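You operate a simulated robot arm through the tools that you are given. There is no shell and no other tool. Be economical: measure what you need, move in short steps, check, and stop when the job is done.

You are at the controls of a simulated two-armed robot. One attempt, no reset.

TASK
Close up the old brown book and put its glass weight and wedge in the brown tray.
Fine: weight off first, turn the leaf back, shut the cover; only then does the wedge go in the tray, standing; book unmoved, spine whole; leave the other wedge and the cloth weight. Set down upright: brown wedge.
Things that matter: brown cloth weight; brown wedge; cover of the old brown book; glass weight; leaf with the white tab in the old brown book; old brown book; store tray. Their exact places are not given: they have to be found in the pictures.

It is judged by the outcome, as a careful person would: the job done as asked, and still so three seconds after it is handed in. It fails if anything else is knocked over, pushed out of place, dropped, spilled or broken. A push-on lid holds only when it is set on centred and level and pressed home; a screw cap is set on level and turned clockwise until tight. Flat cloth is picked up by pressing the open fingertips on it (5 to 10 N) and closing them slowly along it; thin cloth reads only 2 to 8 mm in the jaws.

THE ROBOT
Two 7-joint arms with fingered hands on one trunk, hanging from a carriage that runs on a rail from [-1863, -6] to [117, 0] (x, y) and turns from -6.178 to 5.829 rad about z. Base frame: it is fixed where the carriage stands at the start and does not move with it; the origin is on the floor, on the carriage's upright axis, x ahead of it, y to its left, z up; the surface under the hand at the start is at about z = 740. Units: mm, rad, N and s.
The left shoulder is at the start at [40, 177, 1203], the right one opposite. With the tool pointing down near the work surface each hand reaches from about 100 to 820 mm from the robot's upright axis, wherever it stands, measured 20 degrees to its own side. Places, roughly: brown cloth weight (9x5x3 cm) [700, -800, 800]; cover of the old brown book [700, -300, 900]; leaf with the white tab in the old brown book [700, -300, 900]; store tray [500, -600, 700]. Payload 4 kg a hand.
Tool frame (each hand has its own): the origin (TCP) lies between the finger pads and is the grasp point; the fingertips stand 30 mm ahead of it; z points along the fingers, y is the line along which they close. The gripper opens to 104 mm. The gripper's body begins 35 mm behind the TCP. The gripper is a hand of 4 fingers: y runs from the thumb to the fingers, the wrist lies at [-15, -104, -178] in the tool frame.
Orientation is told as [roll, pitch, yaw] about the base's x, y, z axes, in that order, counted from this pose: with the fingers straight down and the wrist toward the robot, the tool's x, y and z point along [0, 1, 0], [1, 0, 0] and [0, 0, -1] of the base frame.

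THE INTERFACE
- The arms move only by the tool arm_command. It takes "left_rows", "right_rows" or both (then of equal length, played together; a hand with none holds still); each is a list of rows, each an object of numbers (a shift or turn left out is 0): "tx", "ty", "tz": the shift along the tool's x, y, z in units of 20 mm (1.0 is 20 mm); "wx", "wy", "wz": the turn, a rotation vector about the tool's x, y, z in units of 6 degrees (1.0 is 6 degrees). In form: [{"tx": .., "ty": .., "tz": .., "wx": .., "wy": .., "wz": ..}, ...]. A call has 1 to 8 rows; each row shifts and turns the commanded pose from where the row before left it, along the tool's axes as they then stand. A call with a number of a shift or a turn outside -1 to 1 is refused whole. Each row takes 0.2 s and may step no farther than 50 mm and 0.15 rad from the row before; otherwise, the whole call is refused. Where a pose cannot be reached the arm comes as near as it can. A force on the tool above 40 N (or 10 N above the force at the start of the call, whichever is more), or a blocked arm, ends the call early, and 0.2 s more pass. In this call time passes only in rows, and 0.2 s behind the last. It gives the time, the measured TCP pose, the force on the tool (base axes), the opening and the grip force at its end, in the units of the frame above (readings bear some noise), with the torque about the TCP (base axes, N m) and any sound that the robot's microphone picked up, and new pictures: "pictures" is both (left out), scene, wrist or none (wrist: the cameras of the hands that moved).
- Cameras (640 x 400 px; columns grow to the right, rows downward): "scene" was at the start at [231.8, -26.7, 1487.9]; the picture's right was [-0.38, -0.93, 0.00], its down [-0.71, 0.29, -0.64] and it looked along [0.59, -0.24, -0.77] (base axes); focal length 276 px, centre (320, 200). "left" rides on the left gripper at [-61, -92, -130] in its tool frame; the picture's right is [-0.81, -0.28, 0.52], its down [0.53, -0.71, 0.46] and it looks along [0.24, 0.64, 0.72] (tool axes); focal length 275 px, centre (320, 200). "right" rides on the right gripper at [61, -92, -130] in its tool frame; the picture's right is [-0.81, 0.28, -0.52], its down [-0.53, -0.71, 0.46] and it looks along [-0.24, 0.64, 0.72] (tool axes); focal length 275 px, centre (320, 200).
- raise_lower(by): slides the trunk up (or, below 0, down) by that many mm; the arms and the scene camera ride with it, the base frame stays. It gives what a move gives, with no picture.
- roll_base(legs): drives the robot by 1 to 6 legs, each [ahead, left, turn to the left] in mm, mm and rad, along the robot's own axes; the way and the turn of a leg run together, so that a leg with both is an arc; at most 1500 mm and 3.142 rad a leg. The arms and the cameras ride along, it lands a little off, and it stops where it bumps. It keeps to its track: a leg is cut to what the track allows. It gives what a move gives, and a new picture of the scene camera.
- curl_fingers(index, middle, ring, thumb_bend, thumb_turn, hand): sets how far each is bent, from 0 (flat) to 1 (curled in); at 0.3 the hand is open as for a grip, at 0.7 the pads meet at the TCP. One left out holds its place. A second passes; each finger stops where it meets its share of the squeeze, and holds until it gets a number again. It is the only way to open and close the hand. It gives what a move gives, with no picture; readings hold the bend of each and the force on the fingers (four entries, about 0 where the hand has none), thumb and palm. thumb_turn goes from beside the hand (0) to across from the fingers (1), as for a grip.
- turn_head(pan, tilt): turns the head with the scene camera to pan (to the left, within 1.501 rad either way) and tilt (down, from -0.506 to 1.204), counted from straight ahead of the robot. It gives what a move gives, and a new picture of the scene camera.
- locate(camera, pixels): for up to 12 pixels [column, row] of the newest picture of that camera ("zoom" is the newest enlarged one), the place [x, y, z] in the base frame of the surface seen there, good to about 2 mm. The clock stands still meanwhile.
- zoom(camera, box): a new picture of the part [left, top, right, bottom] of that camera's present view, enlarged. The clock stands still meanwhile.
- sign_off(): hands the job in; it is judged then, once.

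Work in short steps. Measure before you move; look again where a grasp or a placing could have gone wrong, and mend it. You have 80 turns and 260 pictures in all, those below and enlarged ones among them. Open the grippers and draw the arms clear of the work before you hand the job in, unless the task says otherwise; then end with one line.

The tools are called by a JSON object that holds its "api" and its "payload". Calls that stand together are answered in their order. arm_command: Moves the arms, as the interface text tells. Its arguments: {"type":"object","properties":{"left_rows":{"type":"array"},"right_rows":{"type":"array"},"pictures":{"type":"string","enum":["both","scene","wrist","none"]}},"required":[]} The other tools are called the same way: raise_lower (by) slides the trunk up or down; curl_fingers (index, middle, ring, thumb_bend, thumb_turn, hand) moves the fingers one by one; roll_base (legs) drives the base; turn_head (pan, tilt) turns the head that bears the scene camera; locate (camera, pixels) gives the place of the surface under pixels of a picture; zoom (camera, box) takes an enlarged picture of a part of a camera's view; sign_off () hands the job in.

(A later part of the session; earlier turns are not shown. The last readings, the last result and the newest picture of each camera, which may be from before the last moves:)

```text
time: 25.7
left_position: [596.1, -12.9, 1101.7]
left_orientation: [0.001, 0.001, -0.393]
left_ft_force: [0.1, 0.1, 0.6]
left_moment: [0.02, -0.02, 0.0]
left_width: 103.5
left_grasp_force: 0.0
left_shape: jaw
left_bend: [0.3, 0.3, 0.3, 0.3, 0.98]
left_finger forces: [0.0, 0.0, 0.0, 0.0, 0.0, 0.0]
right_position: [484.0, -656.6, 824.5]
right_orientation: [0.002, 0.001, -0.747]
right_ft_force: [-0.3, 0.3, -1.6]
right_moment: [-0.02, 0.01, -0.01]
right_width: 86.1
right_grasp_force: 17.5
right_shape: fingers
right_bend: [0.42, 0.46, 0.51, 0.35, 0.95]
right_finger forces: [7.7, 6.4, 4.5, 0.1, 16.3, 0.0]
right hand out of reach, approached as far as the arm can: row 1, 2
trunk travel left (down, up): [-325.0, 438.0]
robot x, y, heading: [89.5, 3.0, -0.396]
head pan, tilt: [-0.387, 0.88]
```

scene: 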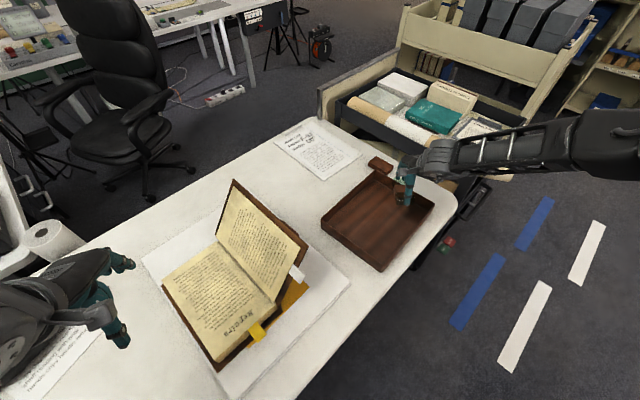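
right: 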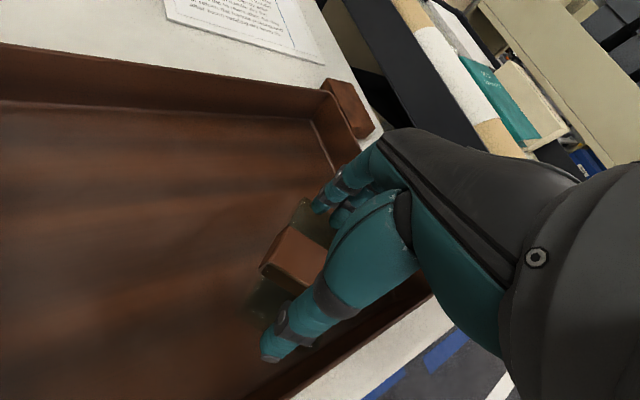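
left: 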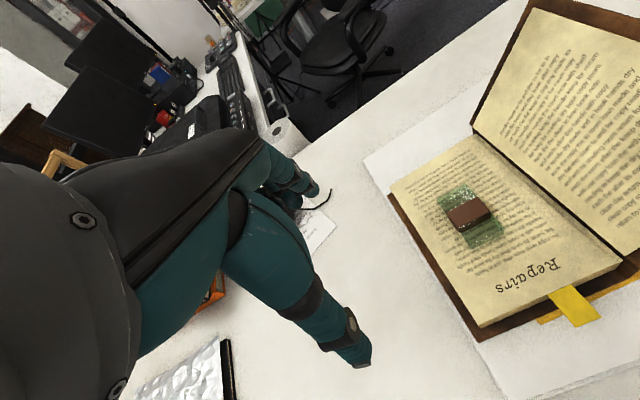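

At the reach limit at z 824; I lower the whole trunk by 35 mm instead.

{"api": "raise_lower", "payload": {"by": -35}}

{"api": "zoom", "payload": {"camera": "right", "box": [200, 120, 420, 400]}}

```text
time: 26.4
left_position: [597.4, -12.2, 1066.4]
left_orientation: [0.0, 0.0, -0.394]
left_ft_force: [-0.8, -0.2, 0.7]
left_moment: [-0.03, -0.01, -0.01]
left_width: 103.7
left_grasp_force: 0.1
left_shape: jaw
left_bend: [0.3, 0.3, 0.3, 0.3, 0.98]
left_finger forces: [0.1, 0.0, 0.0, 0.1, 0.0, 0.2]
right_position: [484.5, -657.7, 790.1]
right_orientation: [0.003, 0.0, -0.748]
right_ft_force: [-0.3, -0.1, -2.4]
right_moment: [-0.04, -0.01, 0.0]
right_width: 86.2
right_grasp_force: 17.4
right_shape: fingers
right_bend: [0.42, 0.46, 0.51, 0.35, 0.95]
right_finger forces: [7.8, 6.2, 4.6, 0.0, 16.3, 0.0]
trunk travel left (down, up): [-290.0, 473.0]
robot x, y, heading: [88.0, 0.6, -0.396]
head pan, tilt: [-0.387, 0.88]
```

```text
1.43 times, centred on (310, 260) of right
```

zoom: 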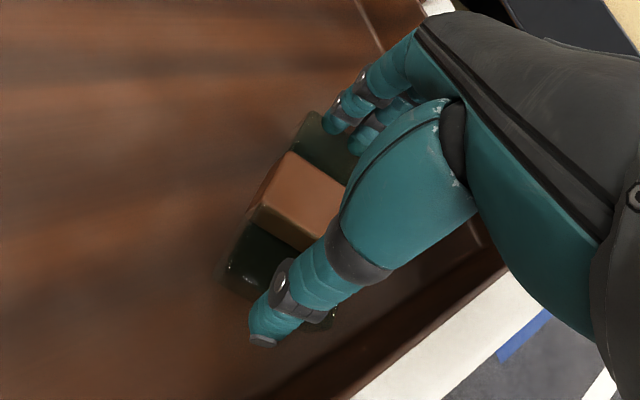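

Still 2.4 N hanging; lower a few mm more until contact.

{"api": "raise_lower", "payload": {"by": -5}}

{"api": "raise_lower", "payload": {"by": -2}}

```text
time: 27.0
left_position: [596.3, -13.8, 1061.4]
left_orientation: [0.0, 0.0, -0.395]
left_ft_force: [0.0, 0.6, 0.2]
left_moment: [0.01, 0.02, 0.0]
left_width: 103.7
left_grasp_force: 0.1
left_shape: jaw
left_bend: [0.3, 0.3, 0.3, 0.3, 0.98]
left_finger forces: [0.0, 0.0, 0.0, 0.1, 0.0, 0.0]
right_position: [484.3, -657.2, 786.1]
right_orientation: [0.002, -0.002, -0.75]
right_ft_force: [-1.6, 0.7, 3.9]
right_moment: [-0.04, -0.05, -0.01]
right_width: 85.8
right_grasp_force: 17.4
right_shape: fingers
right_bend: [0.42, 0.46, 0.51, 0.35, 0.95]
right_finger forces: [7.3, 6.0, 4.8, 0.0, 17.3, 0.0]
trunk travel left (down, up): [-285.0, 478.0]
robot x, y, heading: [87.0, -1.4, -0.393]
head pan, tilt: [-0.387, 0.88]
```

```text
time: 27.5
left_position: [596.9, -13.0, 1059.3]
left_orientation: [-0.001, 0.001, -0.395]
left_ft_force: [-0.7, 0.7, -0.1]
left_moment: [-0.01, -0.01, -0.01]
left_width: 103.8
left_grasp_force: 0.0
left_shape: jaw
left_bend: [0.3, 0.3, 0.3, 0.3, 0.98]
left_finger forces: [0.0, 0.1, 0.1, 0.1, 0.0, 0.0]
right_position: [485.9, -657.1, 784.6]
right_orientation: [0.003, -0.003, -0.748]
right_ft_force: [-3.4, 2.6, 14.1]
right_moment: [0.01, 0.01, -0.01]
right_width: 86.0
right_grasp_force: 17.8
right_shape: fingers
right_bend: [0.43, 0.47, 0.51, 0.35, 0.95]
right_finger forces: [6.4, 5.5, 4.7, 0.1, 19.4, 0.0]
trunk travel left (down, up): [-283.0, 480.0]
robot x, y, heading: [86.7, -1.3, -0.389]
head pan, tilt: [-0.387, 0.88]
```

The weight rests on the tray floor (14 N up). Back off 2 mm, open the fingers and raise the trunk.

{"api": "raise_lower", "payload": {"by": 1.5}}

{"api": "curl_fingers", "payload": {"hand": "right", "index": 0.3, "middle": 0.3, "ring": 0.3, "thumb_bend": 0.3}}

{"api": "raise_lower", "payload": {"by": 75}}

{"api": "arm_command", "payload": {"right_rows": [{"tz": -1}, {"tz": -1}, {"tz": -1}, {"tz": -1}]}}

```text
time: 28.0
left_position: [597.8, -13.7, 1060.9]
left_orientation: [0.0, 0.0, -0.394]
left_ft_force: [0.1, 0.3, 0.5]
left_moment: [-0.01, -0.01, 0.01]
left_width: 103.7
left_grasp_force: 0.1
left_shape: jaw
left_bend: [0.3, 0.3, 0.3, 0.3, 0.98]
left_finger forces: [0.0, 0.0, 0.0, 0.0, 0.0, 0.0]
right_position: [486.5, -657.7, 784.6]
right_orientation: [0.003, 0.0, -0.748]
right_ft_force: [0.2, 0.9, 9.1]
right_moment: [-0.04, -0.11, 0.0]
right_width: 86.0
right_grasp_force: 18.1
right_shape: fingers
right_bend: [0.43, 0.47, 0.51, 0.35, 0.95]
right_finger forces: [7.5, 6.2, 5.0, 0.0, 17.1, 0.1]
trunk travel left (down, up): [-285.0, 478.0]
robot x, y, heading: [89.5, 1.3, -0.398]
head pan, tilt: [-0.387, 0.88]
```

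```text
time: 29.0
left_position: [596.6, -13.3, 1059.7]
left_orientation: [0.0, 0.0, -0.396]
left_ft_force: [-0.8, -0.6, 0.5]
left_moment: [0.05, 0.01, -0.01]
left_width: 103.6
left_grasp_force: 0.1
left_shape: jaw
left_bend: [0.3, 0.3, 0.3, 0.3, 0.98]
left_finger forces: [0.1, 0.0, 0.0, 0.1, 0.0, 0.1]
right_position: [484.8, -657.6, 785.1]
right_orientation: [0.004, 0.0, -0.747]
right_ft_force: [-0.5, 0.3, -0.1]
right_moment: [0.0, 0.01, 0.01]
right_width: 103.3
right_grasp_force: 0.0
right_shape: fingers
right_bend: [0.3, 0.3, 0.3, 0.3, 0.97]
right_finger forces: [0.0, 0.0, 0.1, 0.1, 0.1, 0.0]
trunk travel left (down, up): [-285.0, 478.0]
robot x, y, heading: [87.8, 1.4, -0.395]
head pan, tilt: [-0.387, 0.88]
```

```text
time: 30.1
left_position: [595.6, -13.4, 1135.6]
left_orientation: [0.0, 0.001, -0.396]
left_ft_force: [0.7, -0.5, -0.3]
left_moment: [0.04, 0.01, 0.04]
left_width: 103.7
left_grasp_force: 0.0
left_shape: jaw
left_bend: [0.3, 0.3, 0.3, 0.3, 0.98]
left_finger forces: [0.0, 0.0, 0.0, 0.0, 0.0, 0.0]
right_position: [484.8, -657.2, 858.9]
right_orientation: [0.004, -0.001, -0.747]
right_ft_force: [0.3, 0.3, -0.4]
right_moment: [0.0, 0.01, -0.01]
right_width: 103.0
right_grasp_force: 0.1
right_shape: fingers
right_bend: [0.3, 0.3, 0.3, 0.3, 0.97]
right_finger forces: [0.0, 0.0, 0.0, 0.0, 0.0, 0.1]
trunk travel left (down, up): [-360.0, 403.0]
robot x, y, heading: [87.4, 1.1, -0.398]
head pan, tilt: [-0.387, 0.88]
```

```text
time: 31.1
left_position: [596.4, -12.4, 1135.6]
left_orientation: [0.002, 0.0, -0.394]
left_ft_force: [0.0, 0.1, -0.1]
left_moment: [-0.02, 0.0, -0.04]
left_width: 103.6
left_grasp_force: 0.1
left_shape: jaw
left_bend: [0.3, 0.3, 0.3, 0.3, 0.98]
left_finger forces: [0.1, 0.0, 0.1, 0.0, 0.0, 0.0]
right_position: [483.2, -656.1, 938.8]
right_orientation: [0.003, 0.001, -0.744]
right_ft_force: [0.4, -0.8, -0.3]
right_moment: [-0.01, -0.01, 0.02]
right_width: 103.2
right_grasp_force: 0.1
right_shape: fingers
right_bend: [0.3, 0.3, 0.3, 0.3, 0.97]
right_finger forces: [0.0, 0.1, 0.0, 0.0, 0.1, 0.0]
trunk travel left (down, up): [-360.0, 403.0]
robot x, y, heading: [89.0, 1.5, -0.395]
head pan, tilt: [-0.387, 0.88]
```

scene: 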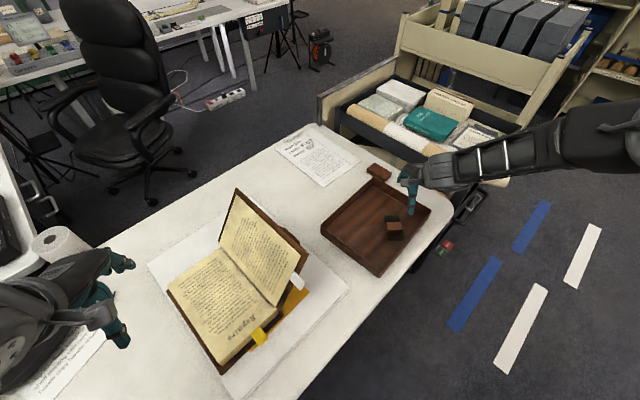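
right: 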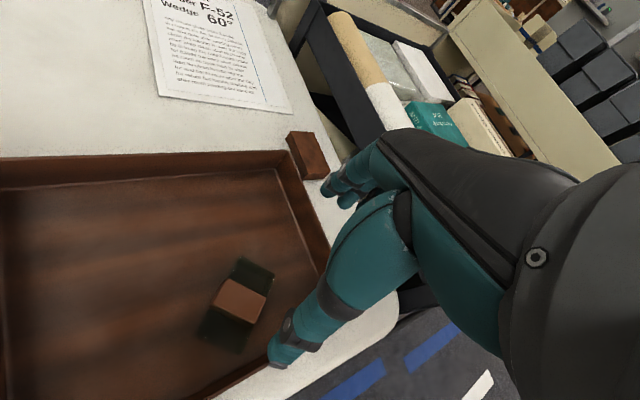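

The weight is in the tray. Now retract the right hand toward the robot, then turn the carriage back to face forward for the leaf.

{"api": "arm_command", "payload": {"right_rows": [{"ty": -1, "tz": -0.5}, {"ty": -1, "tz": -0.5}, {"ty": -1, "tz": -0.5}, {"ty": -1, "tz": -0.5}, {"ty": -1, "tz": -0.5}, {"ty": -1, "tz": -0.5}, {"ty": -1, "tz": -0.5}, {"ty": -1, "tz": -0.5}], "pictures": "none"}}

{"api": "roll_base", "payload": {"legs": [[0, 0, 0.4]]}}

{"api": "arm_command", "payload": {"right_rows": [{"wz": -0.9}, {"wz": -0.9}, {"wz": -0.9}, {"wz": -0.6}, {"tx": 0.5, "ty": -1}, {"tx": 0.5, "ty": -1}, {"tx": 0.5, "ty": -1}, {"tx": 0.5, "ty": -1}]}}

```text
time: 32.9
left_position: [596.4, -12.6, 1135.4]
left_orientation: [-0.001, 0.0, -0.395]
left_ft_force: [-0.3, 0.0, 0.7]
left_moment: [0.01, 0.02, 0.01]
left_width: 103.5
left_grasp_force: 0.0
left_shape: jaw
left_bend: [0.3, 0.3, 0.3, 0.3, 0.98]
left_finger forces: [0.0, 0.0, 0.0, 0.1, 0.1, 0.0]
right_position: [366.5, -548.0, 1020.4]
right_orientation: [0.005, 0.0, -0.747]
right_ft_force: [-0.5, 0.2, -0.5]
right_moment: [-0.01, -0.02, 0.0]
right_width: 103.6
right_grasp_force: 0.0
right_shape: fingers
right_bend: [0.3, 0.3, 0.3, 0.3, 0.97]
right_finger forces: [0.1, 0.0, 0.0, 0.0, 0.0, 0.0]
trunk travel left (down, up): [-360.0, 403.0]
robot x, y, heading: [89.8, 1.5, -0.395]
head pan, tilt: [-0.387, 0.88]
```

```text
time: 34.5
left_position: [561.4, 185.8, 1135.6]
left_orientation: [-0.001, 0.001, 0.005]
left_ft_force: [0.0, -0.1, -0.3]
left_moment: [-0.02, -0.02, 0.0]
left_width: 103.8
left_grasp_force: 0.0
left_shape: jaw
left_bend: [0.3, 0.3, 0.3, 0.3, 0.98]
left_finger forces: [0.1, 0.0, 0.0, 0.1, 0.0, 0.0]
right_position: [557.7, -397.2, 1020.6]
right_orientation: [0.004, 0.001, -0.347]
right_ft_force: [-0.2, 0.5, 0.4]
right_moment: [0.03, 0.02, -0.01]
right_width: 103.3
right_grasp_force: 0.0
right_shape: fingers
right_bend: [0.3, 0.3, 0.3, 0.3, 0.97]
right_finger forces: [0.0, 0.0, 0.1, 0.0, 0.0, 0.0]
trunk travel left (down, up): [-360.0, 403.0]
robot x, y, heading: [89.9, 1.5, 0.005]
head pan, tilt: [-0.387, 0.88]
```

scene: 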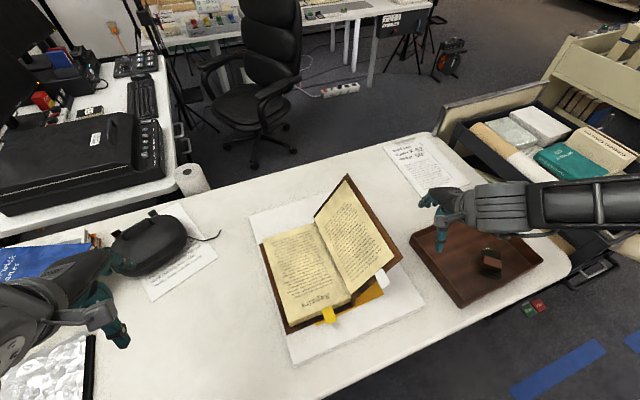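

```text
time: 36.3
left_position: [562.0, 184.9, 1135.3]
left_orientation: [0.001, 0.003, 0.005]
left_ft_force: [0.7, 0.0, 0.2]
left_moment: [0.01, 0.01, 0.04]
left_width: 103.5
left_grasp_force: 0.1
left_shape: jaw
left_bend: [0.3, 0.3, 0.3, 0.3, 0.98]
left_finger forces: [0.1, 0.0, 0.1, 0.0, 0.0, 0.1]
right_position: [473.9, -355.0, 1019.5]
right_orientation: [0.003, -0.001, -0.002]
right_ft_force: [0.2, -0.5, -0.1]
right_moment: [0.01, -0.01, -0.05]
right_width: 103.2
right_grasp_force: 0.1
right_shape: fingers
right_bend: [0.3, 0.3, 0.3, 0.3, 0.97]
right_finger forces: [0.0, 0.0, 0.1, 0.0, 0.0, 0.0]
trunk travel left (down, up): [-360.0, 403.0]
robot x, y, heading: [87.9, 2.7, 0.006]
head pan, tilt: [-0.387, 0.88]
```

scene: 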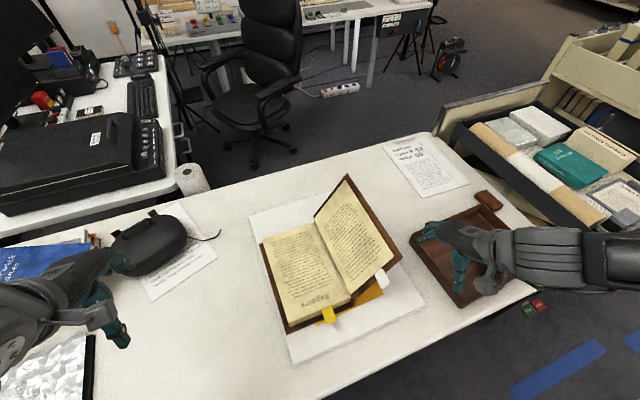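
right: 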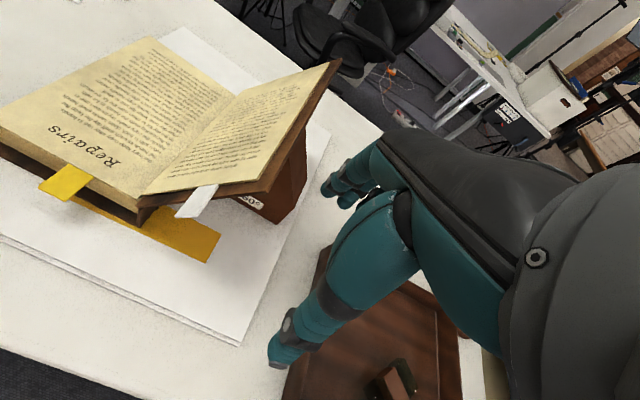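

Tilt the hand about 40° so the fingers point forward-down (wrist back toward the robot), keeping it clear of the cover.

{"api": "arm_command", "payload": {"right_rows": [{"wx": -0.95}, {"wx": -0.95}, {"wx": -0.95}, {"wx": -0.95}, {"wx": -0.95}, {"wx": -0.95}, {"wx": -0.95}]}}

```text
time: 37.9
left_position: [564.1, 185.6, 1136.9]
left_orientation: [-0.001, 0.001, 0.006]
left_ft_force: [1.0, -0.3, -0.7]
left_moment: [0.0, 0.01, -0.01]
left_width: 103.6
left_grasp_force: 0.2
left_shape: jaw
left_bend: [0.3, 0.3, 0.3, 0.3, 0.98]
left_finger forces: [0.1, 0.0, 0.1, 0.1, 0.1, 0.1]
right_position: [496.8, -395.6, 1013.8]
right_orientation: [-0.012, -0.647, -0.014]
right_ft_force: [2.4, -0.4, 2.2]
right_moment: [0.02, 0.27, -0.03]
right_width: 103.2
right_grasp_force: 0.1
right_shape: fingers
right_bend: [0.3, 0.3, 0.3, 0.3, 0.98]
right_finger forces: [0.0, 0.1, 0.0, 0.0, 0.0, 0.1]
right hand out of reach, approached as far as the arm can: row 1, 2, 3, 4, 5
trunk travel left (down, up): [-360.0, 403.0]
robot x, y, heading: [90.7, -0.3, 0.005]
head pan, tilt: [-0.387, 0.88]
```

scene: 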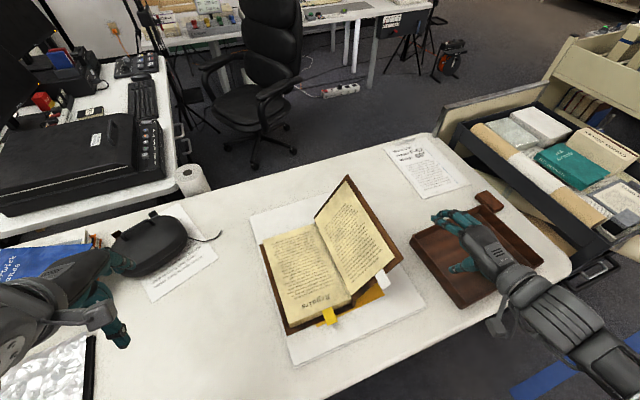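
right: 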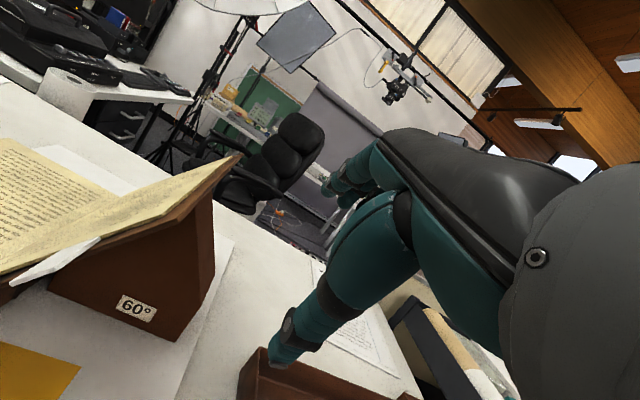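

The arm is cramped so close; roll the carriage back 150 mm, which also pulls the hand clear.

{"api": "roll_base", "payload": {"legs": [[-150, 0, 0]]}}

{"api": "arm_command", "payload": {"right_rows": [{"tx": 0.3}, {"tx": 0.3}], "pictures": "wrist"}}

{"api": "locate", "payload": {"camera": "right", "pixels": [[328, 184], [340, 185], [348, 200], [345, 170], [270, 355], [375, 145]]}}

```text
time: 39.3
left_position: [407.1, 182.2, 1135.8]
left_orientation: [0.0, 0.002, 0.0]
left_ft_force: [-0.6, 0.1, 0.1]
left_moment: [0.05, 0.0, 0.01]
left_width: 103.8
left_grasp_force: 0.0
left_shape: jaw
left_bend: [0.3, 0.3, 0.3, 0.3, 0.98]
left_finger forces: [0.1, 0.0, 0.0, 0.1, 0.1, 0.0]
right_position: [339.7, -397.6, 1015.2]
right_orientation: [-0.01, -0.646, -0.019]
right_ft_force: [0.2, 0.4, 0.2]
right_moment: [0.01, -0.02, 0.0]
right_width: 103.3
right_grasp_force: 0.1
right_shape: fingers
right_bend: [0.3, 0.3, 0.3, 0.3, 0.98]
right_finger forces: [0.0, 0.0, 0.0, 0.0, 0.1, 0.0]
trunk travel left (down, up): [-360.0, 403.0]
robot x, y, heading: [-69.0, -2.9, 0.005]
head pan, tilt: [-0.387, 0.88]
```

scene: 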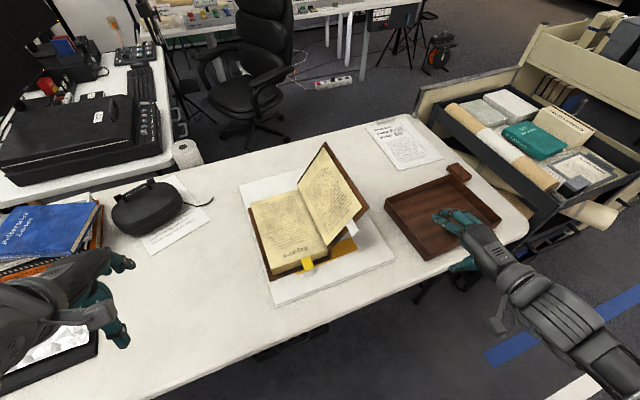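

```text
time: 39.9
left_position: [406.8, 184.4, 1136.0]
left_orientation: [0.001, 0.002, 0.004]
left_ft_force: [0.2, 0.6, 0.6]
left_moment: [0.03, 0.0, -0.01]
left_width: 103.9
left_grasp_force: 0.0
left_shape: jaw
left_bend: [0.3, 0.3, 0.3, 0.3, 0.98]
left_finger forces: [0.1, 0.0, 0.0, 0.1, 0.0, 0.0]
right_position: [339.7, -387.9, 1016.0]
right_orientation: [-0.008, -0.646, -0.019]
right_ft_force: [0.1, -0.6, 0.2]
right_moment: [-0.04, -0.04, 0.03]
right_width: 103.0
right_grasp_force: 0.0
right_shape: fingers
right_bend: [0.3, 0.3, 0.3, 0.3, 0.98]
right_finger forces: [0.0, 0.0, 0.0, 0.0, 0.0, 0.1]
trunk travel left (down, up): [-360.0, 403.0]
robot x, y, heading: [-66.1, -0.5, 0.005]
head pan, tilt: [-0.387, 0.88]
```

right: 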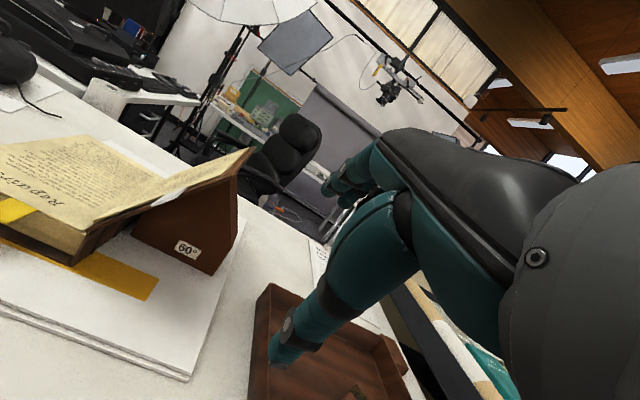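

```text
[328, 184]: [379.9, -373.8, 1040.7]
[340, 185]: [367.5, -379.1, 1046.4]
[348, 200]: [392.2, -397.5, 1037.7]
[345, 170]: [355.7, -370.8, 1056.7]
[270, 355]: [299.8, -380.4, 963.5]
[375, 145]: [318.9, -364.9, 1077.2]
```

Index tip lies at about (+45,+14,+25) from the TCP. I curl middle and ring away, and lower the hand to the robot side of the tab, right of it.

{"api": "curl_fingers", "payload": {"hand": "right", "middle": 0.75, "ring": 0.75}}

{"api": "arm_command", "payload": {"right_rows": [{"tx": 0.36, "ty": -0.3, "tz": 1}, {"tx": 0.36, "ty": -0.3, "tz": 1}, {"tx": 0.36, "ty": -0.3, "tz": 1}, {"tx": 0.36, "ty": -0.3, "tz": 1}, {"tx": 0.36, "ty": -0.3, "tz": 1}, {"tx": 0.36, "ty": -0.3, "tz": 1}, {"tx": 0.36, "ty": -0.3, "tz": 1}, {"tx": 0.36, "ty": -0.3, "tz": 1}]}}

{"api": "zoom", "payload": {"camera": "right", "box": [120, 80, 440, 280]}}

```text
time: 40.9
left_position: [408.3, 184.2, 1136.0]
left_orientation: [0.0, 0.0, 0.004]
left_ft_force: [0.2, 0.3, 0.1]
left_moment: [0.0, 0.01, 0.02]
left_width: 103.8
left_grasp_force: 0.0
left_shape: jaw
left_bend: [0.3, 0.3, 0.3, 0.3, 0.98]
left_finger forces: [0.1, 0.0, 0.0, 0.0, 0.1, 0.0]
right_position: [339.7, -387.3, 1016.1]
right_orientation: [-0.009, -0.647, -0.019]
right_ft_force: [-0.4, 0.0, -0.3]
right_moment: [0.0, -0.03, -0.01]
right_width: 103.4
right_grasp_force: 0.1
right_shape: fingers
right_bend: [0.3, 0.75, 0.75, 0.3, 0.98]
right_finger forces: [0.0, 0.0, 0.1, 0.1, 0.0, 0.0]
trunk travel left (down, up): [-360.0, 403.0]
robot x, y, heading: [-66.3, -2.4, 0.002]
head pan, tilt: [-0.387, 0.88]
```

```text
time: 42.7
left_position: [408.4, 183.3, 1135.8]
left_orientation: [0.0, 0.0, 0.001]
left_ft_force: [0.4, 0.5, 0.1]
left_moment: [-0.01, 0.01, 0.0]
left_width: 103.4
left_grasp_force: 0.0
left_shape: jaw
left_bend: [0.3, 0.3, 0.3, 0.3, 0.98]
left_finger forces: [0.0, 0.1, 0.0, 0.1, 0.0, 0.1]
right_position: [329.3, -425.8, 968.5]
right_orientation: [-0.009, -0.646, -0.019]
right_ft_force: [0.0, 0.1, 0.1]
right_moment: [-0.03, 0.02, 0.0]
right_width: 103.1
right_grasp_force: 0.1
right_shape: fingers
right_bend: [0.3, 0.75, 0.75, 0.3, 0.98]
right_finger forces: [0.0, 0.0, 0.1, 0.0, 0.1, 0.0]
right hand out of reach, approached as far as the arm can: row 1, 2, 3, 4, 5, 6, 7, 8
trunk travel left (down, up): [-360.0, 403.0]
robot x, y, heading: [-66.4, 3.1, -0.002]
head pan, tilt: [-0.387, 0.88]
```

scene: 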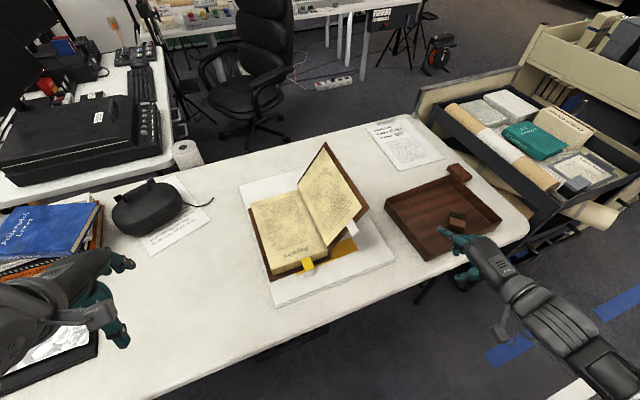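
right: 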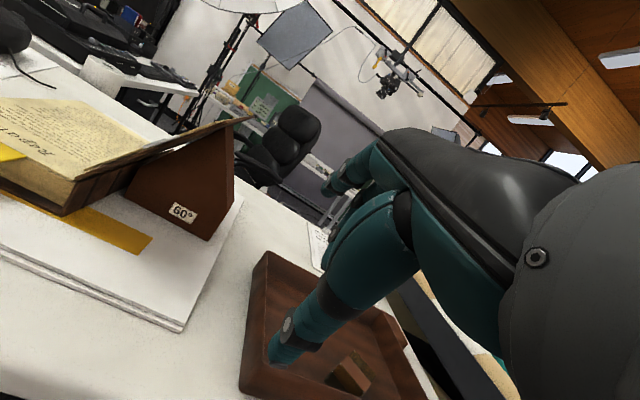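

```text
2.00 times, centred on (280, 180) of right
```

zoom: 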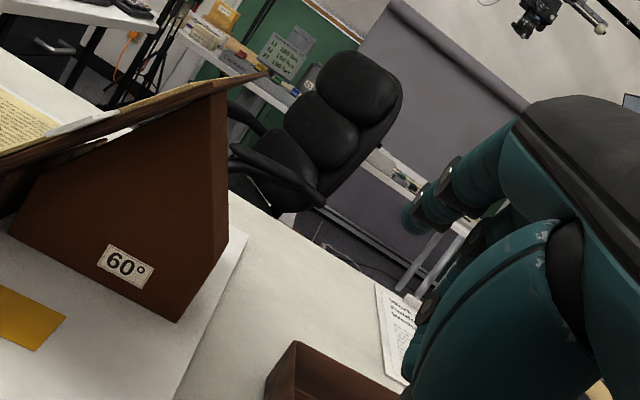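

That tilted pose hits a wrist limit. I return to the straight-down pose (fingers flare outward at the tips, so the hand body stays on the robot side of the cover anyway).

{"api": "arm_command", "payload": {"right_rows": [{"wx": 0.9, "tz": -0.5}, {"wx": 0.9, "tz": -0.5}, {"wx": 0.9}, {"wx": 0.9}, {"wx": 0.9}, {"wx": 0.9}, {"wx": 0.78}], "pictures": "wrist"}}

```text
time: 44.3
left_position: [409.9, 183.5, 1135.2]
left_orientation: [0.002, 0.0, 0.002]
left_ft_force: [0.7, -0.5, -0.2]
left_moment: [0.0, -0.02, 0.02]
left_width: 103.6
left_grasp_force: 0.2
left_shape: jaw
left_bend: [0.3, 0.3, 0.3, 0.3, 0.98]
left_finger forces: [0.0, 0.1, 0.0, 0.0, 0.0, 0.1]
right_position: [319.1, -425.1, 983.9]
right_orientation: [-0.008, -0.001, -0.027]
right_ft_force: [0.5, 0.0, 0.2]
right_moment: [-0.01, 0.03, -0.01]
right_width: 103.3
right_grasp_force: 0.1
right_shape: fingers
right_bend: [0.3, 0.75, 0.75, 0.3, 0.98]
right_finger forces: [0.1, 0.0, 0.0, 0.0, 0.1, 0.0]
trunk travel left (down, up): [-360.0, 403.0]
robot x, y, heading: [-69.0, 1.7, -0.001]
head pan, tilt: [-0.387, 0.88]
```

right: 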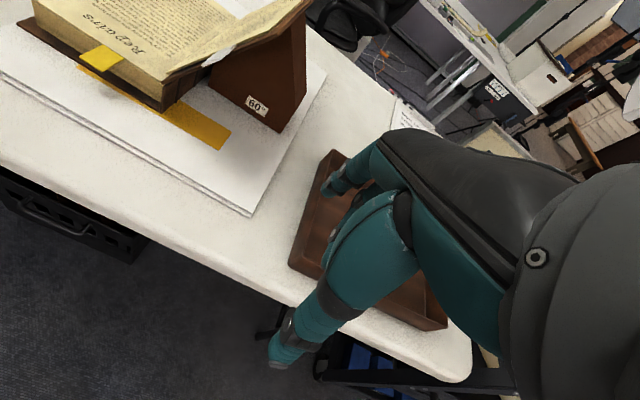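

Now approach (440,−325,890), robot-side and right of the tab.

{"api": "arm_command", "payload": {"right_rows": [{"tx": 0.62, "ty": 0.76, "tz": 0.59}, {"tx": 0.62, "ty": 0.76, "tz": 0.59}, {"tx": 0.62, "ty": 0.76, "tz": 0.59}, {"tx": 0.62, "ty": 0.76, "tz": 0.59}, {"tx": 0.62, "ty": 0.76, "tz": 0.59}, {"tx": 0.62, "ty": 0.76, "tz": 0.59}, {"tx": 0.62, "ty": 0.76, "tz": 0.59}, {"tx": 0.62, "ty": 0.76, "tz": 0.59}]}}

{"api": "locate", "payload": {"camera": "right", "pixels": [[328, 184], [330, 190], [345, 180], [360, 165], [380, 145]]}}

{"api": "zoom", "payload": {"camera": "right", "box": [100, 20, 420, 260]}}

```text
time: 46.1
left_position: [408.6, 184.4, 1136.6]
left_orientation: [0.0, 0.0, 0.003]
left_ft_force: [-0.6, 0.4, 0.6]
left_moment: [0.01, -0.03, 0.01]
left_width: 103.9
left_grasp_force: 0.0
left_shape: jaw
left_bend: [0.3, 0.3, 0.3, 0.3, 0.98]
left_finger forces: [0.1, 0.1, 0.0, 0.0, 0.0, 0.0]
right_position: [440.8, -328.2, 890.7]
right_orientation: [-0.005, -0.002, -0.027]
right_ft_force: [-0.4, 0.0, 0.8]
right_moment: [0.06, 0.01, 0.01]
right_width: 103.3
right_grasp_force: 0.0
right_shape: fingers
right_bend: [0.3, 0.75, 0.75, 0.3, 0.98]
right_finger forces: [0.0, 0.0, 0.0, 0.1, 0.1, 0.0]
trunk travel left (down, up): [-360.0, 403.0]
robot x, y, heading: [-66.1, 1.4, 0.002]
head pan, tilt: [-0.387, 0.88]
```

scene: 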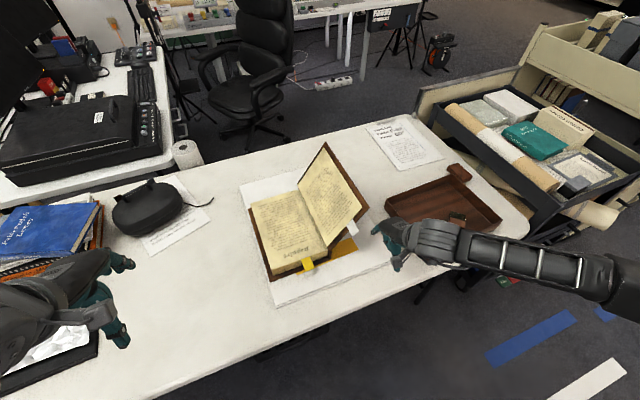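
right: 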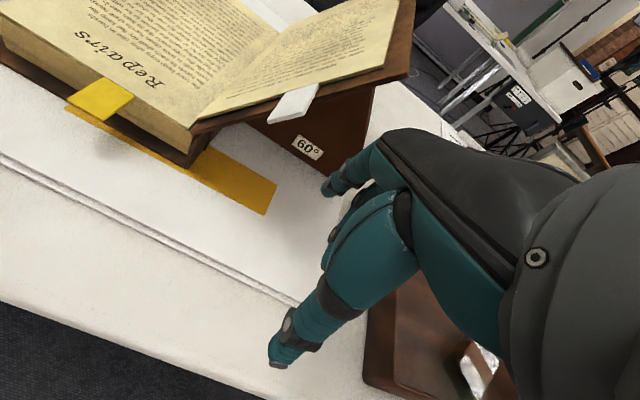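

```text
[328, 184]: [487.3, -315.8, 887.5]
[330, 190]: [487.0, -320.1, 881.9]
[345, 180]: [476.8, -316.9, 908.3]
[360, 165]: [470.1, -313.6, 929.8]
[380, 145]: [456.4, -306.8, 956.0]
```

```text
1.67 times, centred on (260, 140) of right
```

zoom: 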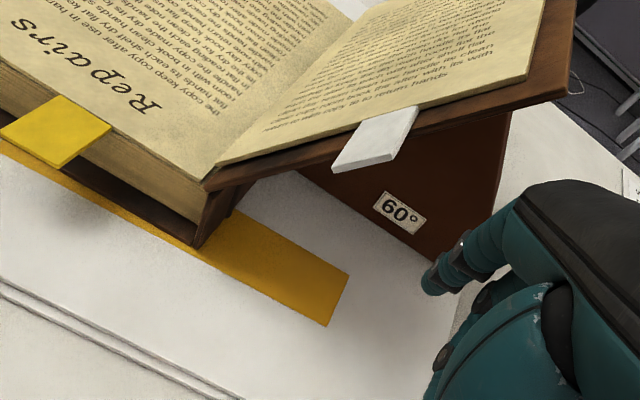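

Index tip is at x≈488. Go 25 mm forward and 10 mm up, then sweep +y about 45 mm to touch the tab from behind.

{"api": "arm_command", "payload": {"right_rows": [{"ty": 0.6, "tz": -0.25}, {"ty": 0.6, "tz": -0.25}, {"tx": 0.5}, {"tx": 0.5}, {"tx": 0.5}], "pictures": "wrist"}}

{"api": "zoom", "payload": {"camera": "right", "box": [180, 40, 420, 240]}}

{"api": "locate", "payload": {"camera": "zoom", "pixels": [[395, 375], [420, 340], [450, 310]]}}

```text
time: 47.3
left_position: [408.5, 183.2, 1136.0]
left_orientation: [0.0, 0.001, 0.003]
left_ft_force: [0.5, 0.1, -0.1]
left_moment: [-0.02, 0.0, -0.01]
left_width: 103.8
left_grasp_force: 0.2
left_shape: jaw
left_bend: [0.3, 0.3, 0.3, 0.3, 0.98]
left_finger forces: [0.0, 0.0, 0.0, 0.0, 0.0, 0.0]
right_position: [466.0, -299.1, 898.4]
right_orientation: [-0.007, -0.003, -0.026]
right_ft_force: [0.2, 0.3, -0.7]
right_moment: [0.0, 0.03, -0.02]
right_width: 103.4
right_grasp_force: 0.0
right_shape: fingers
right_bend: [0.3, 0.75, 0.75, 0.3, 0.98]
right_finger forces: [0.1, 0.1, 0.0, 0.1, 0.0, 0.0]
trunk travel left (down, up): [-360.0, 403.0]
robot x, y, heading: [-65.2, 1.6, 0.002]
head pan, tilt: [-0.387, 0.88]
```

right: 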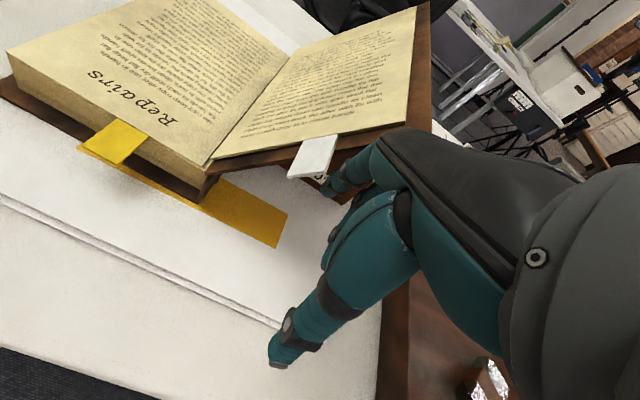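

```text
2.00 times, centred on (300, 140) of right
```

zoom: 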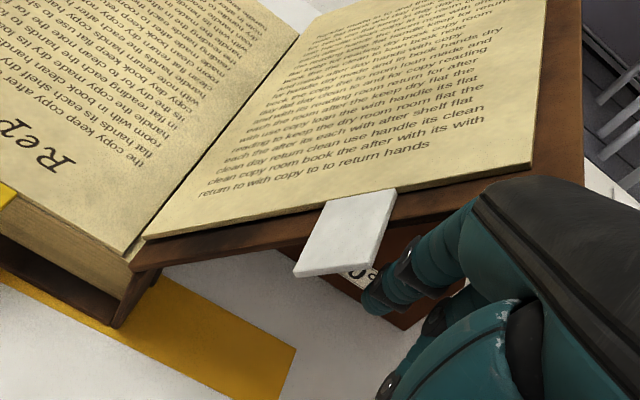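

```text
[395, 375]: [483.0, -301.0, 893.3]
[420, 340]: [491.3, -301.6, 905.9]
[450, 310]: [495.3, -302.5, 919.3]
```

The index is behind (right of) the tab. Continue pushing +y in small steps, rising slightly along the arc.

{"api": "arm_command", "payload": {"right_rows": [{"tx": 0.5, "tz": -0.1}, {"tx": 0.5, "tz": -0.15}, {"tx": 0.5, "tz": -0.2}, {"tx": 0.5, "tz": -0.2}], "pictures": "wrist"}}

{"api": "arm_command", "payload": {"right_rows": [{"tx": 0.5, "tz": -0.15}, {"tx": 0.5, "tz": -0.1}, {"tx": 0.5}]}}

```text
time: 48.3
left_position: [408.6, 184.3, 1135.5]
left_orientation: [0.0, 0.0, 0.004]
left_ft_force: [0.0, 0.2, -0.2]
left_moment: [-0.03, -0.04, 0.01]
left_width: 103.6
left_grasp_force: 0.2
left_shape: jaw
left_bend: [0.3, 0.3, 0.3, 0.3, 0.98]
left_finger forces: [0.0, 0.0, 0.0, 0.0, 0.0, 0.1]
right_position: [467.9, -257.9, 913.5]
right_orientation: [-0.008, -0.001, -0.025]
right_ft_force: [-0.7, -0.1, -0.8]
right_moment: [0.0, -0.01, -0.02]
right_width: 102.5
right_grasp_force: 0.4
right_shape: fingers
right_bend: [0.3, 0.75, 0.75, 0.3, 0.98]
right_finger forces: [0.4, 0.1, 0.0, 0.0, 0.0, 0.0]
trunk travel left (down, up): [-360.0, 403.0]
robot x, y, heading: [-65.2, 0.3, 0.006]
head pan, tilt: [-0.387, 0.88]
```

right: 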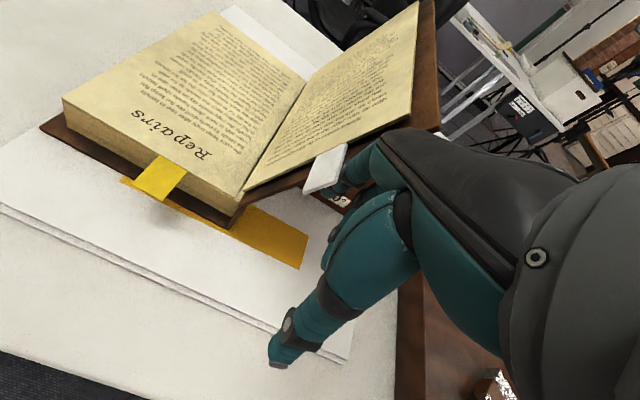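

```text
time: 49.1
left_position: [408.4, 183.4, 1136.5]
left_orientation: [0.001, 0.0, 0.005]
left_ft_force: [-0.2, 0.6, -1.1]
left_moment: [-0.01, -0.02, 0.02]
left_width: 103.6
left_grasp_force: 0.1
left_shape: jaw
left_bend: [0.3, 0.3, 0.3, 0.3, 0.98]
left_finger forces: [0.1, 0.0, 0.0, 0.1, 0.0, 0.0]
right_position: [470.3, -228.4, 917.3]
right_orientation: [-0.008, -0.001, -0.027]
right_ft_force: [-0.6, 0.3, 0.0]
right_moment: [-0.01, 0.03, 0.01]
right_width: 103.2
right_grasp_force: 0.0
right_shape: fingers
right_bend: [0.3, 0.75, 0.75, 0.3, 0.98]
right_finger forces: [0.1, 0.0, 0.1, 0.0, 0.0, 0.0]
trunk travel left (down, up): [-360.0, 403.0]
robot x, y, heading: [-64.6, -0.2, 0.006]
head pan, tilt: [-0.387, 0.88]
```

scene: 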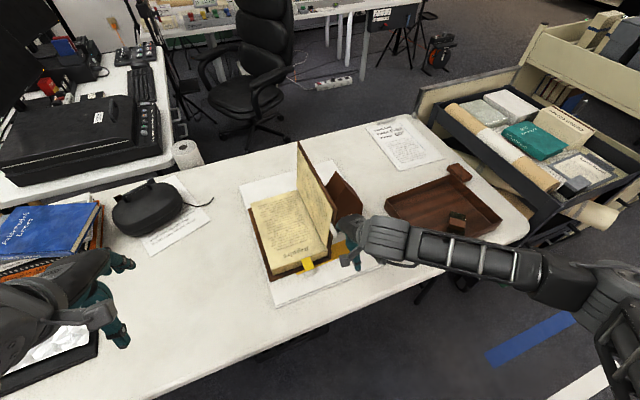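
right: 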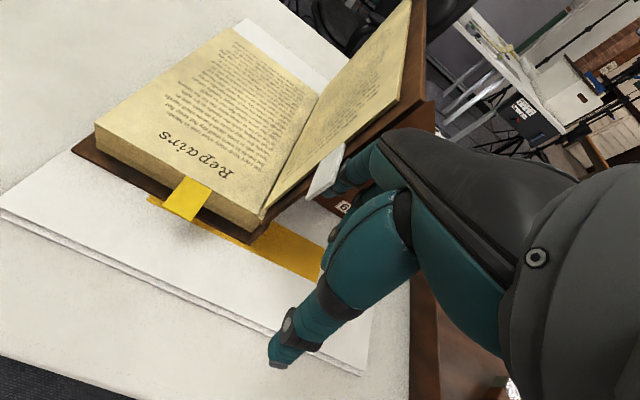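

The leaf has risen to nearly vertical, cover left on the wedge. Keep pushing +y, now descending along the arc.

{"api": "arm_command", "payload": {"right_rows": [{"tx": 0.5}, {"tx": 0.5, "tz": 0.05}, {"tx": 0.5, "tz": 0.15}, {"tx": 0.5, "tz": 0.2}, {"tx": 0.5, "tz": 0.25}]}}

```text
time: 50.3
left_position: [407.5, 185.0, 1136.2]
left_orientation: [0.001, -0.001, 0.005]
left_ft_force: [0.6, 0.4, 0.2]
left_moment: [0.0, 0.02, 0.0]
left_width: 103.8
left_grasp_force: 0.0
left_shape: jaw
left_bend: [0.3, 0.3, 0.3, 0.3, 0.98]
left_finger forces: [0.0, 0.0, 0.1, 0.0, 0.0, 0.1]
right_position: [470.9, -179.7, 903.7]
right_orientation: [-0.009, -0.002, -0.025]
right_ft_force: [0.0, 0.0, 0.5]
right_moment: [0.01, -0.01, -0.03]
right_width: 102.8
right_grasp_force: 0.0
right_shape: fingers
right_bend: [0.3, 0.75, 0.75, 0.3, 0.98]
right_finger forces: [0.0, 0.1, 0.1, 0.0, 0.1, 0.0]
trunk travel left (down, up): [-360.0, 403.0]
robot x, y, heading: [-67.0, -0.8, 0.006]
head pan, tilt: [-0.387, 0.88]
```

scene: 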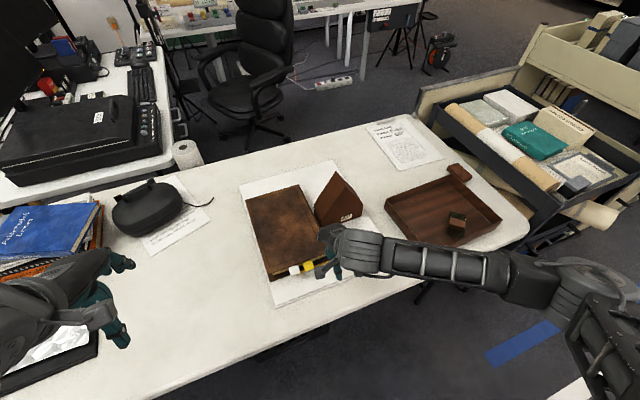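
right: 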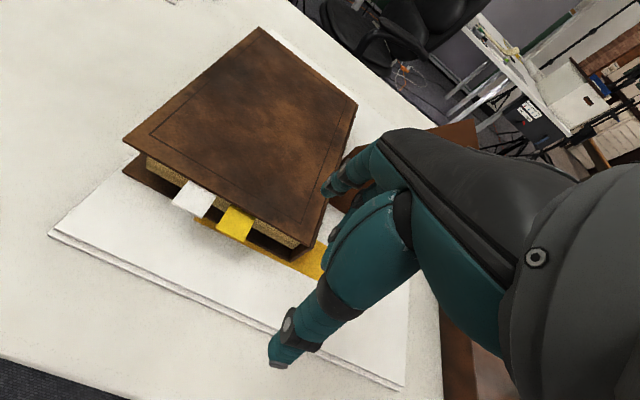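

The cover has followed over and lies shut on the leaf. I check that it is flat and fully closed.

{"api": "zoom", "payload": {"camera": "right", "box": [100, 10, 420, 290]}}

{"api": "locate", "payload": {"camera": "right", "pixels": [[128, 140], [260, 32], [350, 105], [300, 240], [200, 130], [150, 165], [125, 172], [192, 200], [235, 222]]}}

{"api": "locate", "payload": {"camera": "scene", "pixels": [[248, 200], [297, 187], [270, 272], [318, 258], [280, 230], [336, 172], [362, 208], [320, 200]]}}

```text
1.43 times, centred on (260, 150) of right
```

zoom: 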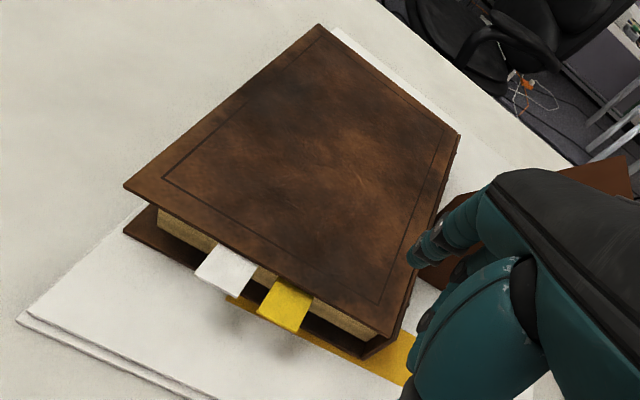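

```text
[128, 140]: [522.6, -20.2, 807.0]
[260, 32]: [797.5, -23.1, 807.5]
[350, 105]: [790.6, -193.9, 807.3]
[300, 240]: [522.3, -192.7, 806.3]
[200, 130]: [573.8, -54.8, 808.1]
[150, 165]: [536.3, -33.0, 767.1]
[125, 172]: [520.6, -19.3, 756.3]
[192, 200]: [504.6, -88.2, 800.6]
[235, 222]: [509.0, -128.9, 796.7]
```

```text
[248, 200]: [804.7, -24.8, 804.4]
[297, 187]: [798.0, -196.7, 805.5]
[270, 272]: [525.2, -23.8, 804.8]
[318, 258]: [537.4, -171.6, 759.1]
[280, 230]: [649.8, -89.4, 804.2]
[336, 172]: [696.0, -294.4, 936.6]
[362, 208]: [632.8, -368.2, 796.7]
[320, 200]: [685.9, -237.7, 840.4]
```

Cover is level at z≈807 and the book has not moved. I draw the hand back and up, reopen the fingers, and look at the wedge.

{"api": "arm_command", "payload": {"right_rows": [{"ty": -1, "tx": -0.3}, {"ty": -1}, {"ty": -0.8, "tz": -0.8}, {"tz": -1}, {"tz": -1}, {"tz": -1}, {"tz": -1}, {"tz": -1, "tx": -0.8}], "pictures": "none"}}

{"api": "curl_fingers", "payload": {"hand": "right", "middle": 0.3, "ring": 0.3, "index": 0.3, "thumb_bend": 0.3}}

{"api": "arm_command", "payload": {"right_rows": [{"tx": -1}, {"tx": -1}, {"tx": -1}, {"tx": -1}]}}

{"api": "zoom", "payload": {"camera": "scene", "box": [230, 150, 400, 310]}}

{"api": "zoom", "payload": {"camera": "right", "box": [60, 0, 400, 280]}}

```text
time: 52.1
left_position: [407.7, 182.5, 1135.2]
left_orientation: [0.0, 0.0, 0.002]
left_ft_force: [0.2, 0.0, -0.1]
left_moment: [-0.01, -0.01, 0.02]
left_width: 103.8
left_grasp_force: 0.0
left_shape: jaw
left_bend: [0.3, 0.3, 0.3, 0.3, 0.98]
left_finger forces: [0.1, 0.0, 0.0, 0.0, 0.0, 0.0]
right_position: [414.1, -199.7, 1018.5]
right_orientation: [-0.01, -0.001, -0.024]
right_ft_force: [0.2, -1.0, 0.1]
right_moment: [0.02, -0.01, 0.0]
right_width: 103.0
right_grasp_force: 0.0
right_shape: fingers
right_bend: [0.3, 0.75, 0.75, 0.3, 0.98]
right_finger forces: [0.0, 0.0, 0.0, 0.1, 0.0, 0.0]
trunk travel left (down, up): [-360.0, 403.0]
robot x, y, heading: [-66.7, -2.5, -0.001]
head pan, tilt: [-0.387, 0.88]
```

```text
time: 53.1
left_position: [407.6, 184.0, 1134.1]
left_orientation: [0.0, 0.002, 0.003]
left_ft_force: [0.1, 0.8, 0.3]
left_moment: [-0.02, -0.02, -0.02]
left_width: 103.7
left_grasp_force: 0.0
left_shape: jaw
left_bend: [0.3, 0.3, 0.3, 0.3, 0.98]
left_finger forces: [0.0, 0.0, 0.1, 0.0, 0.0, 0.0]
right_position: [414.9, -198.8, 1018.7]
right_orientation: [-0.009, -0.002, -0.027]
right_ft_force: [-0.2, -0.6, 0.2]
right_moment: [0.0, 0.04, 0.04]
right_width: 103.3
right_grasp_force: 0.0
right_shape: fingers
right_bend: [0.3, 0.3, 0.3, 0.3, 0.98]
right_finger forces: [0.1, 0.1, 0.0, 0.0, 0.0, 0.0]
trunk travel left (down, up): [-360.0, 403.0]
robot x, y, heading: [-66.1, -1.2, 0.002]
head pan, tilt: [-0.387, 0.88]
```

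```text
time: 54.1
left_position: [407.8, 183.8, 1135.9]
left_orientation: [0.0, -0.002, 0.001]
left_ft_force: [0.3, -0.8, 0.1]
left_moment: [-0.02, 0.01, 0.03]
left_width: 103.6
left_grasp_force: 0.0
left_shape: jaw
left_bend: [0.3, 0.3, 0.3, 0.3, 0.98]
left_finger forces: [0.0, 0.1, 0.1, 0.0, 0.1, 0.1]
right_position: [409.9, -279.2, 1019.5]
right_orientation: [-0.008, -0.002, -0.026]
right_ft_force: [-0.1, -1.2, 0.1]
right_moment: [-0.01, 0.0, 0.01]
right_width: 103.1
right_grasp_force: 0.0
right_shape: fingers
right_bend: [0.3, 0.3, 0.3, 0.3, 0.98]
right_finger forces: [0.0, 0.1, 0.1, 0.0, 0.0, 0.0]
trunk travel left (down, up): [-360.0, 403.0]
robot x, y, heading: [-62.3, 0.6, 0.007]
head pan, tilt: [-0.387, 0.88]
```

scene: 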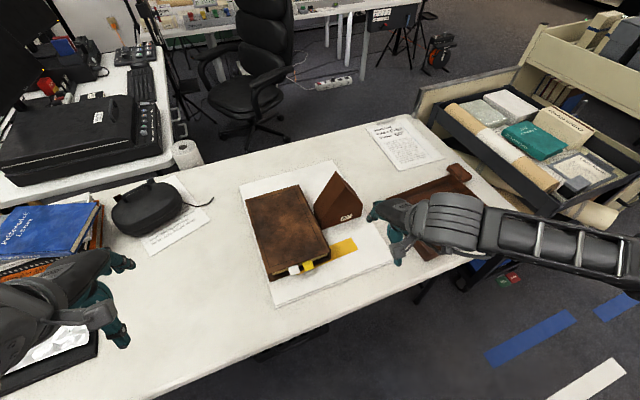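
right: 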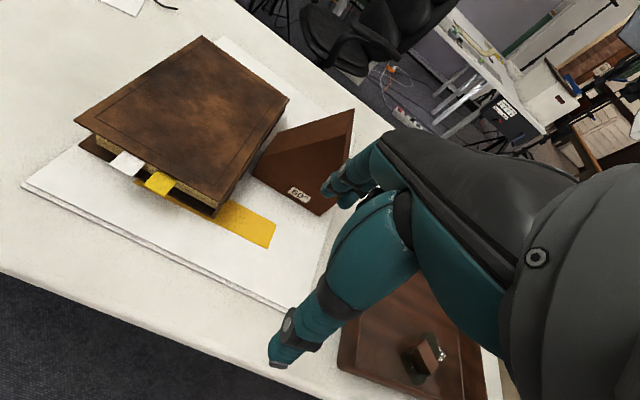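

```text
2.50 times, centred on (315, 230) of scene
```

zoom: 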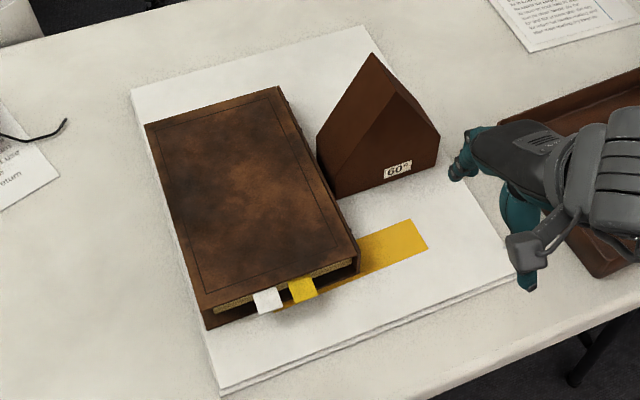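

```text
1.43 times, centred on (230, 140) of right
```

zoom: 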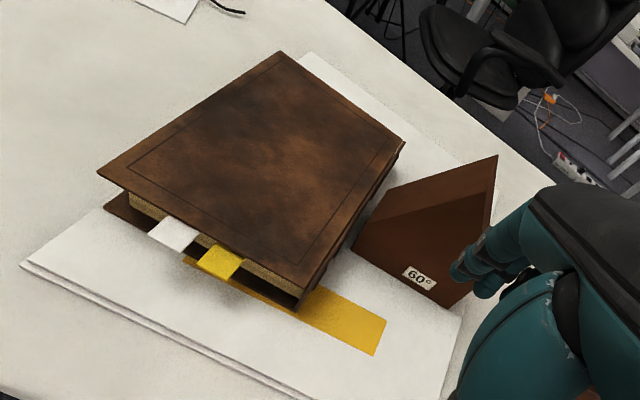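

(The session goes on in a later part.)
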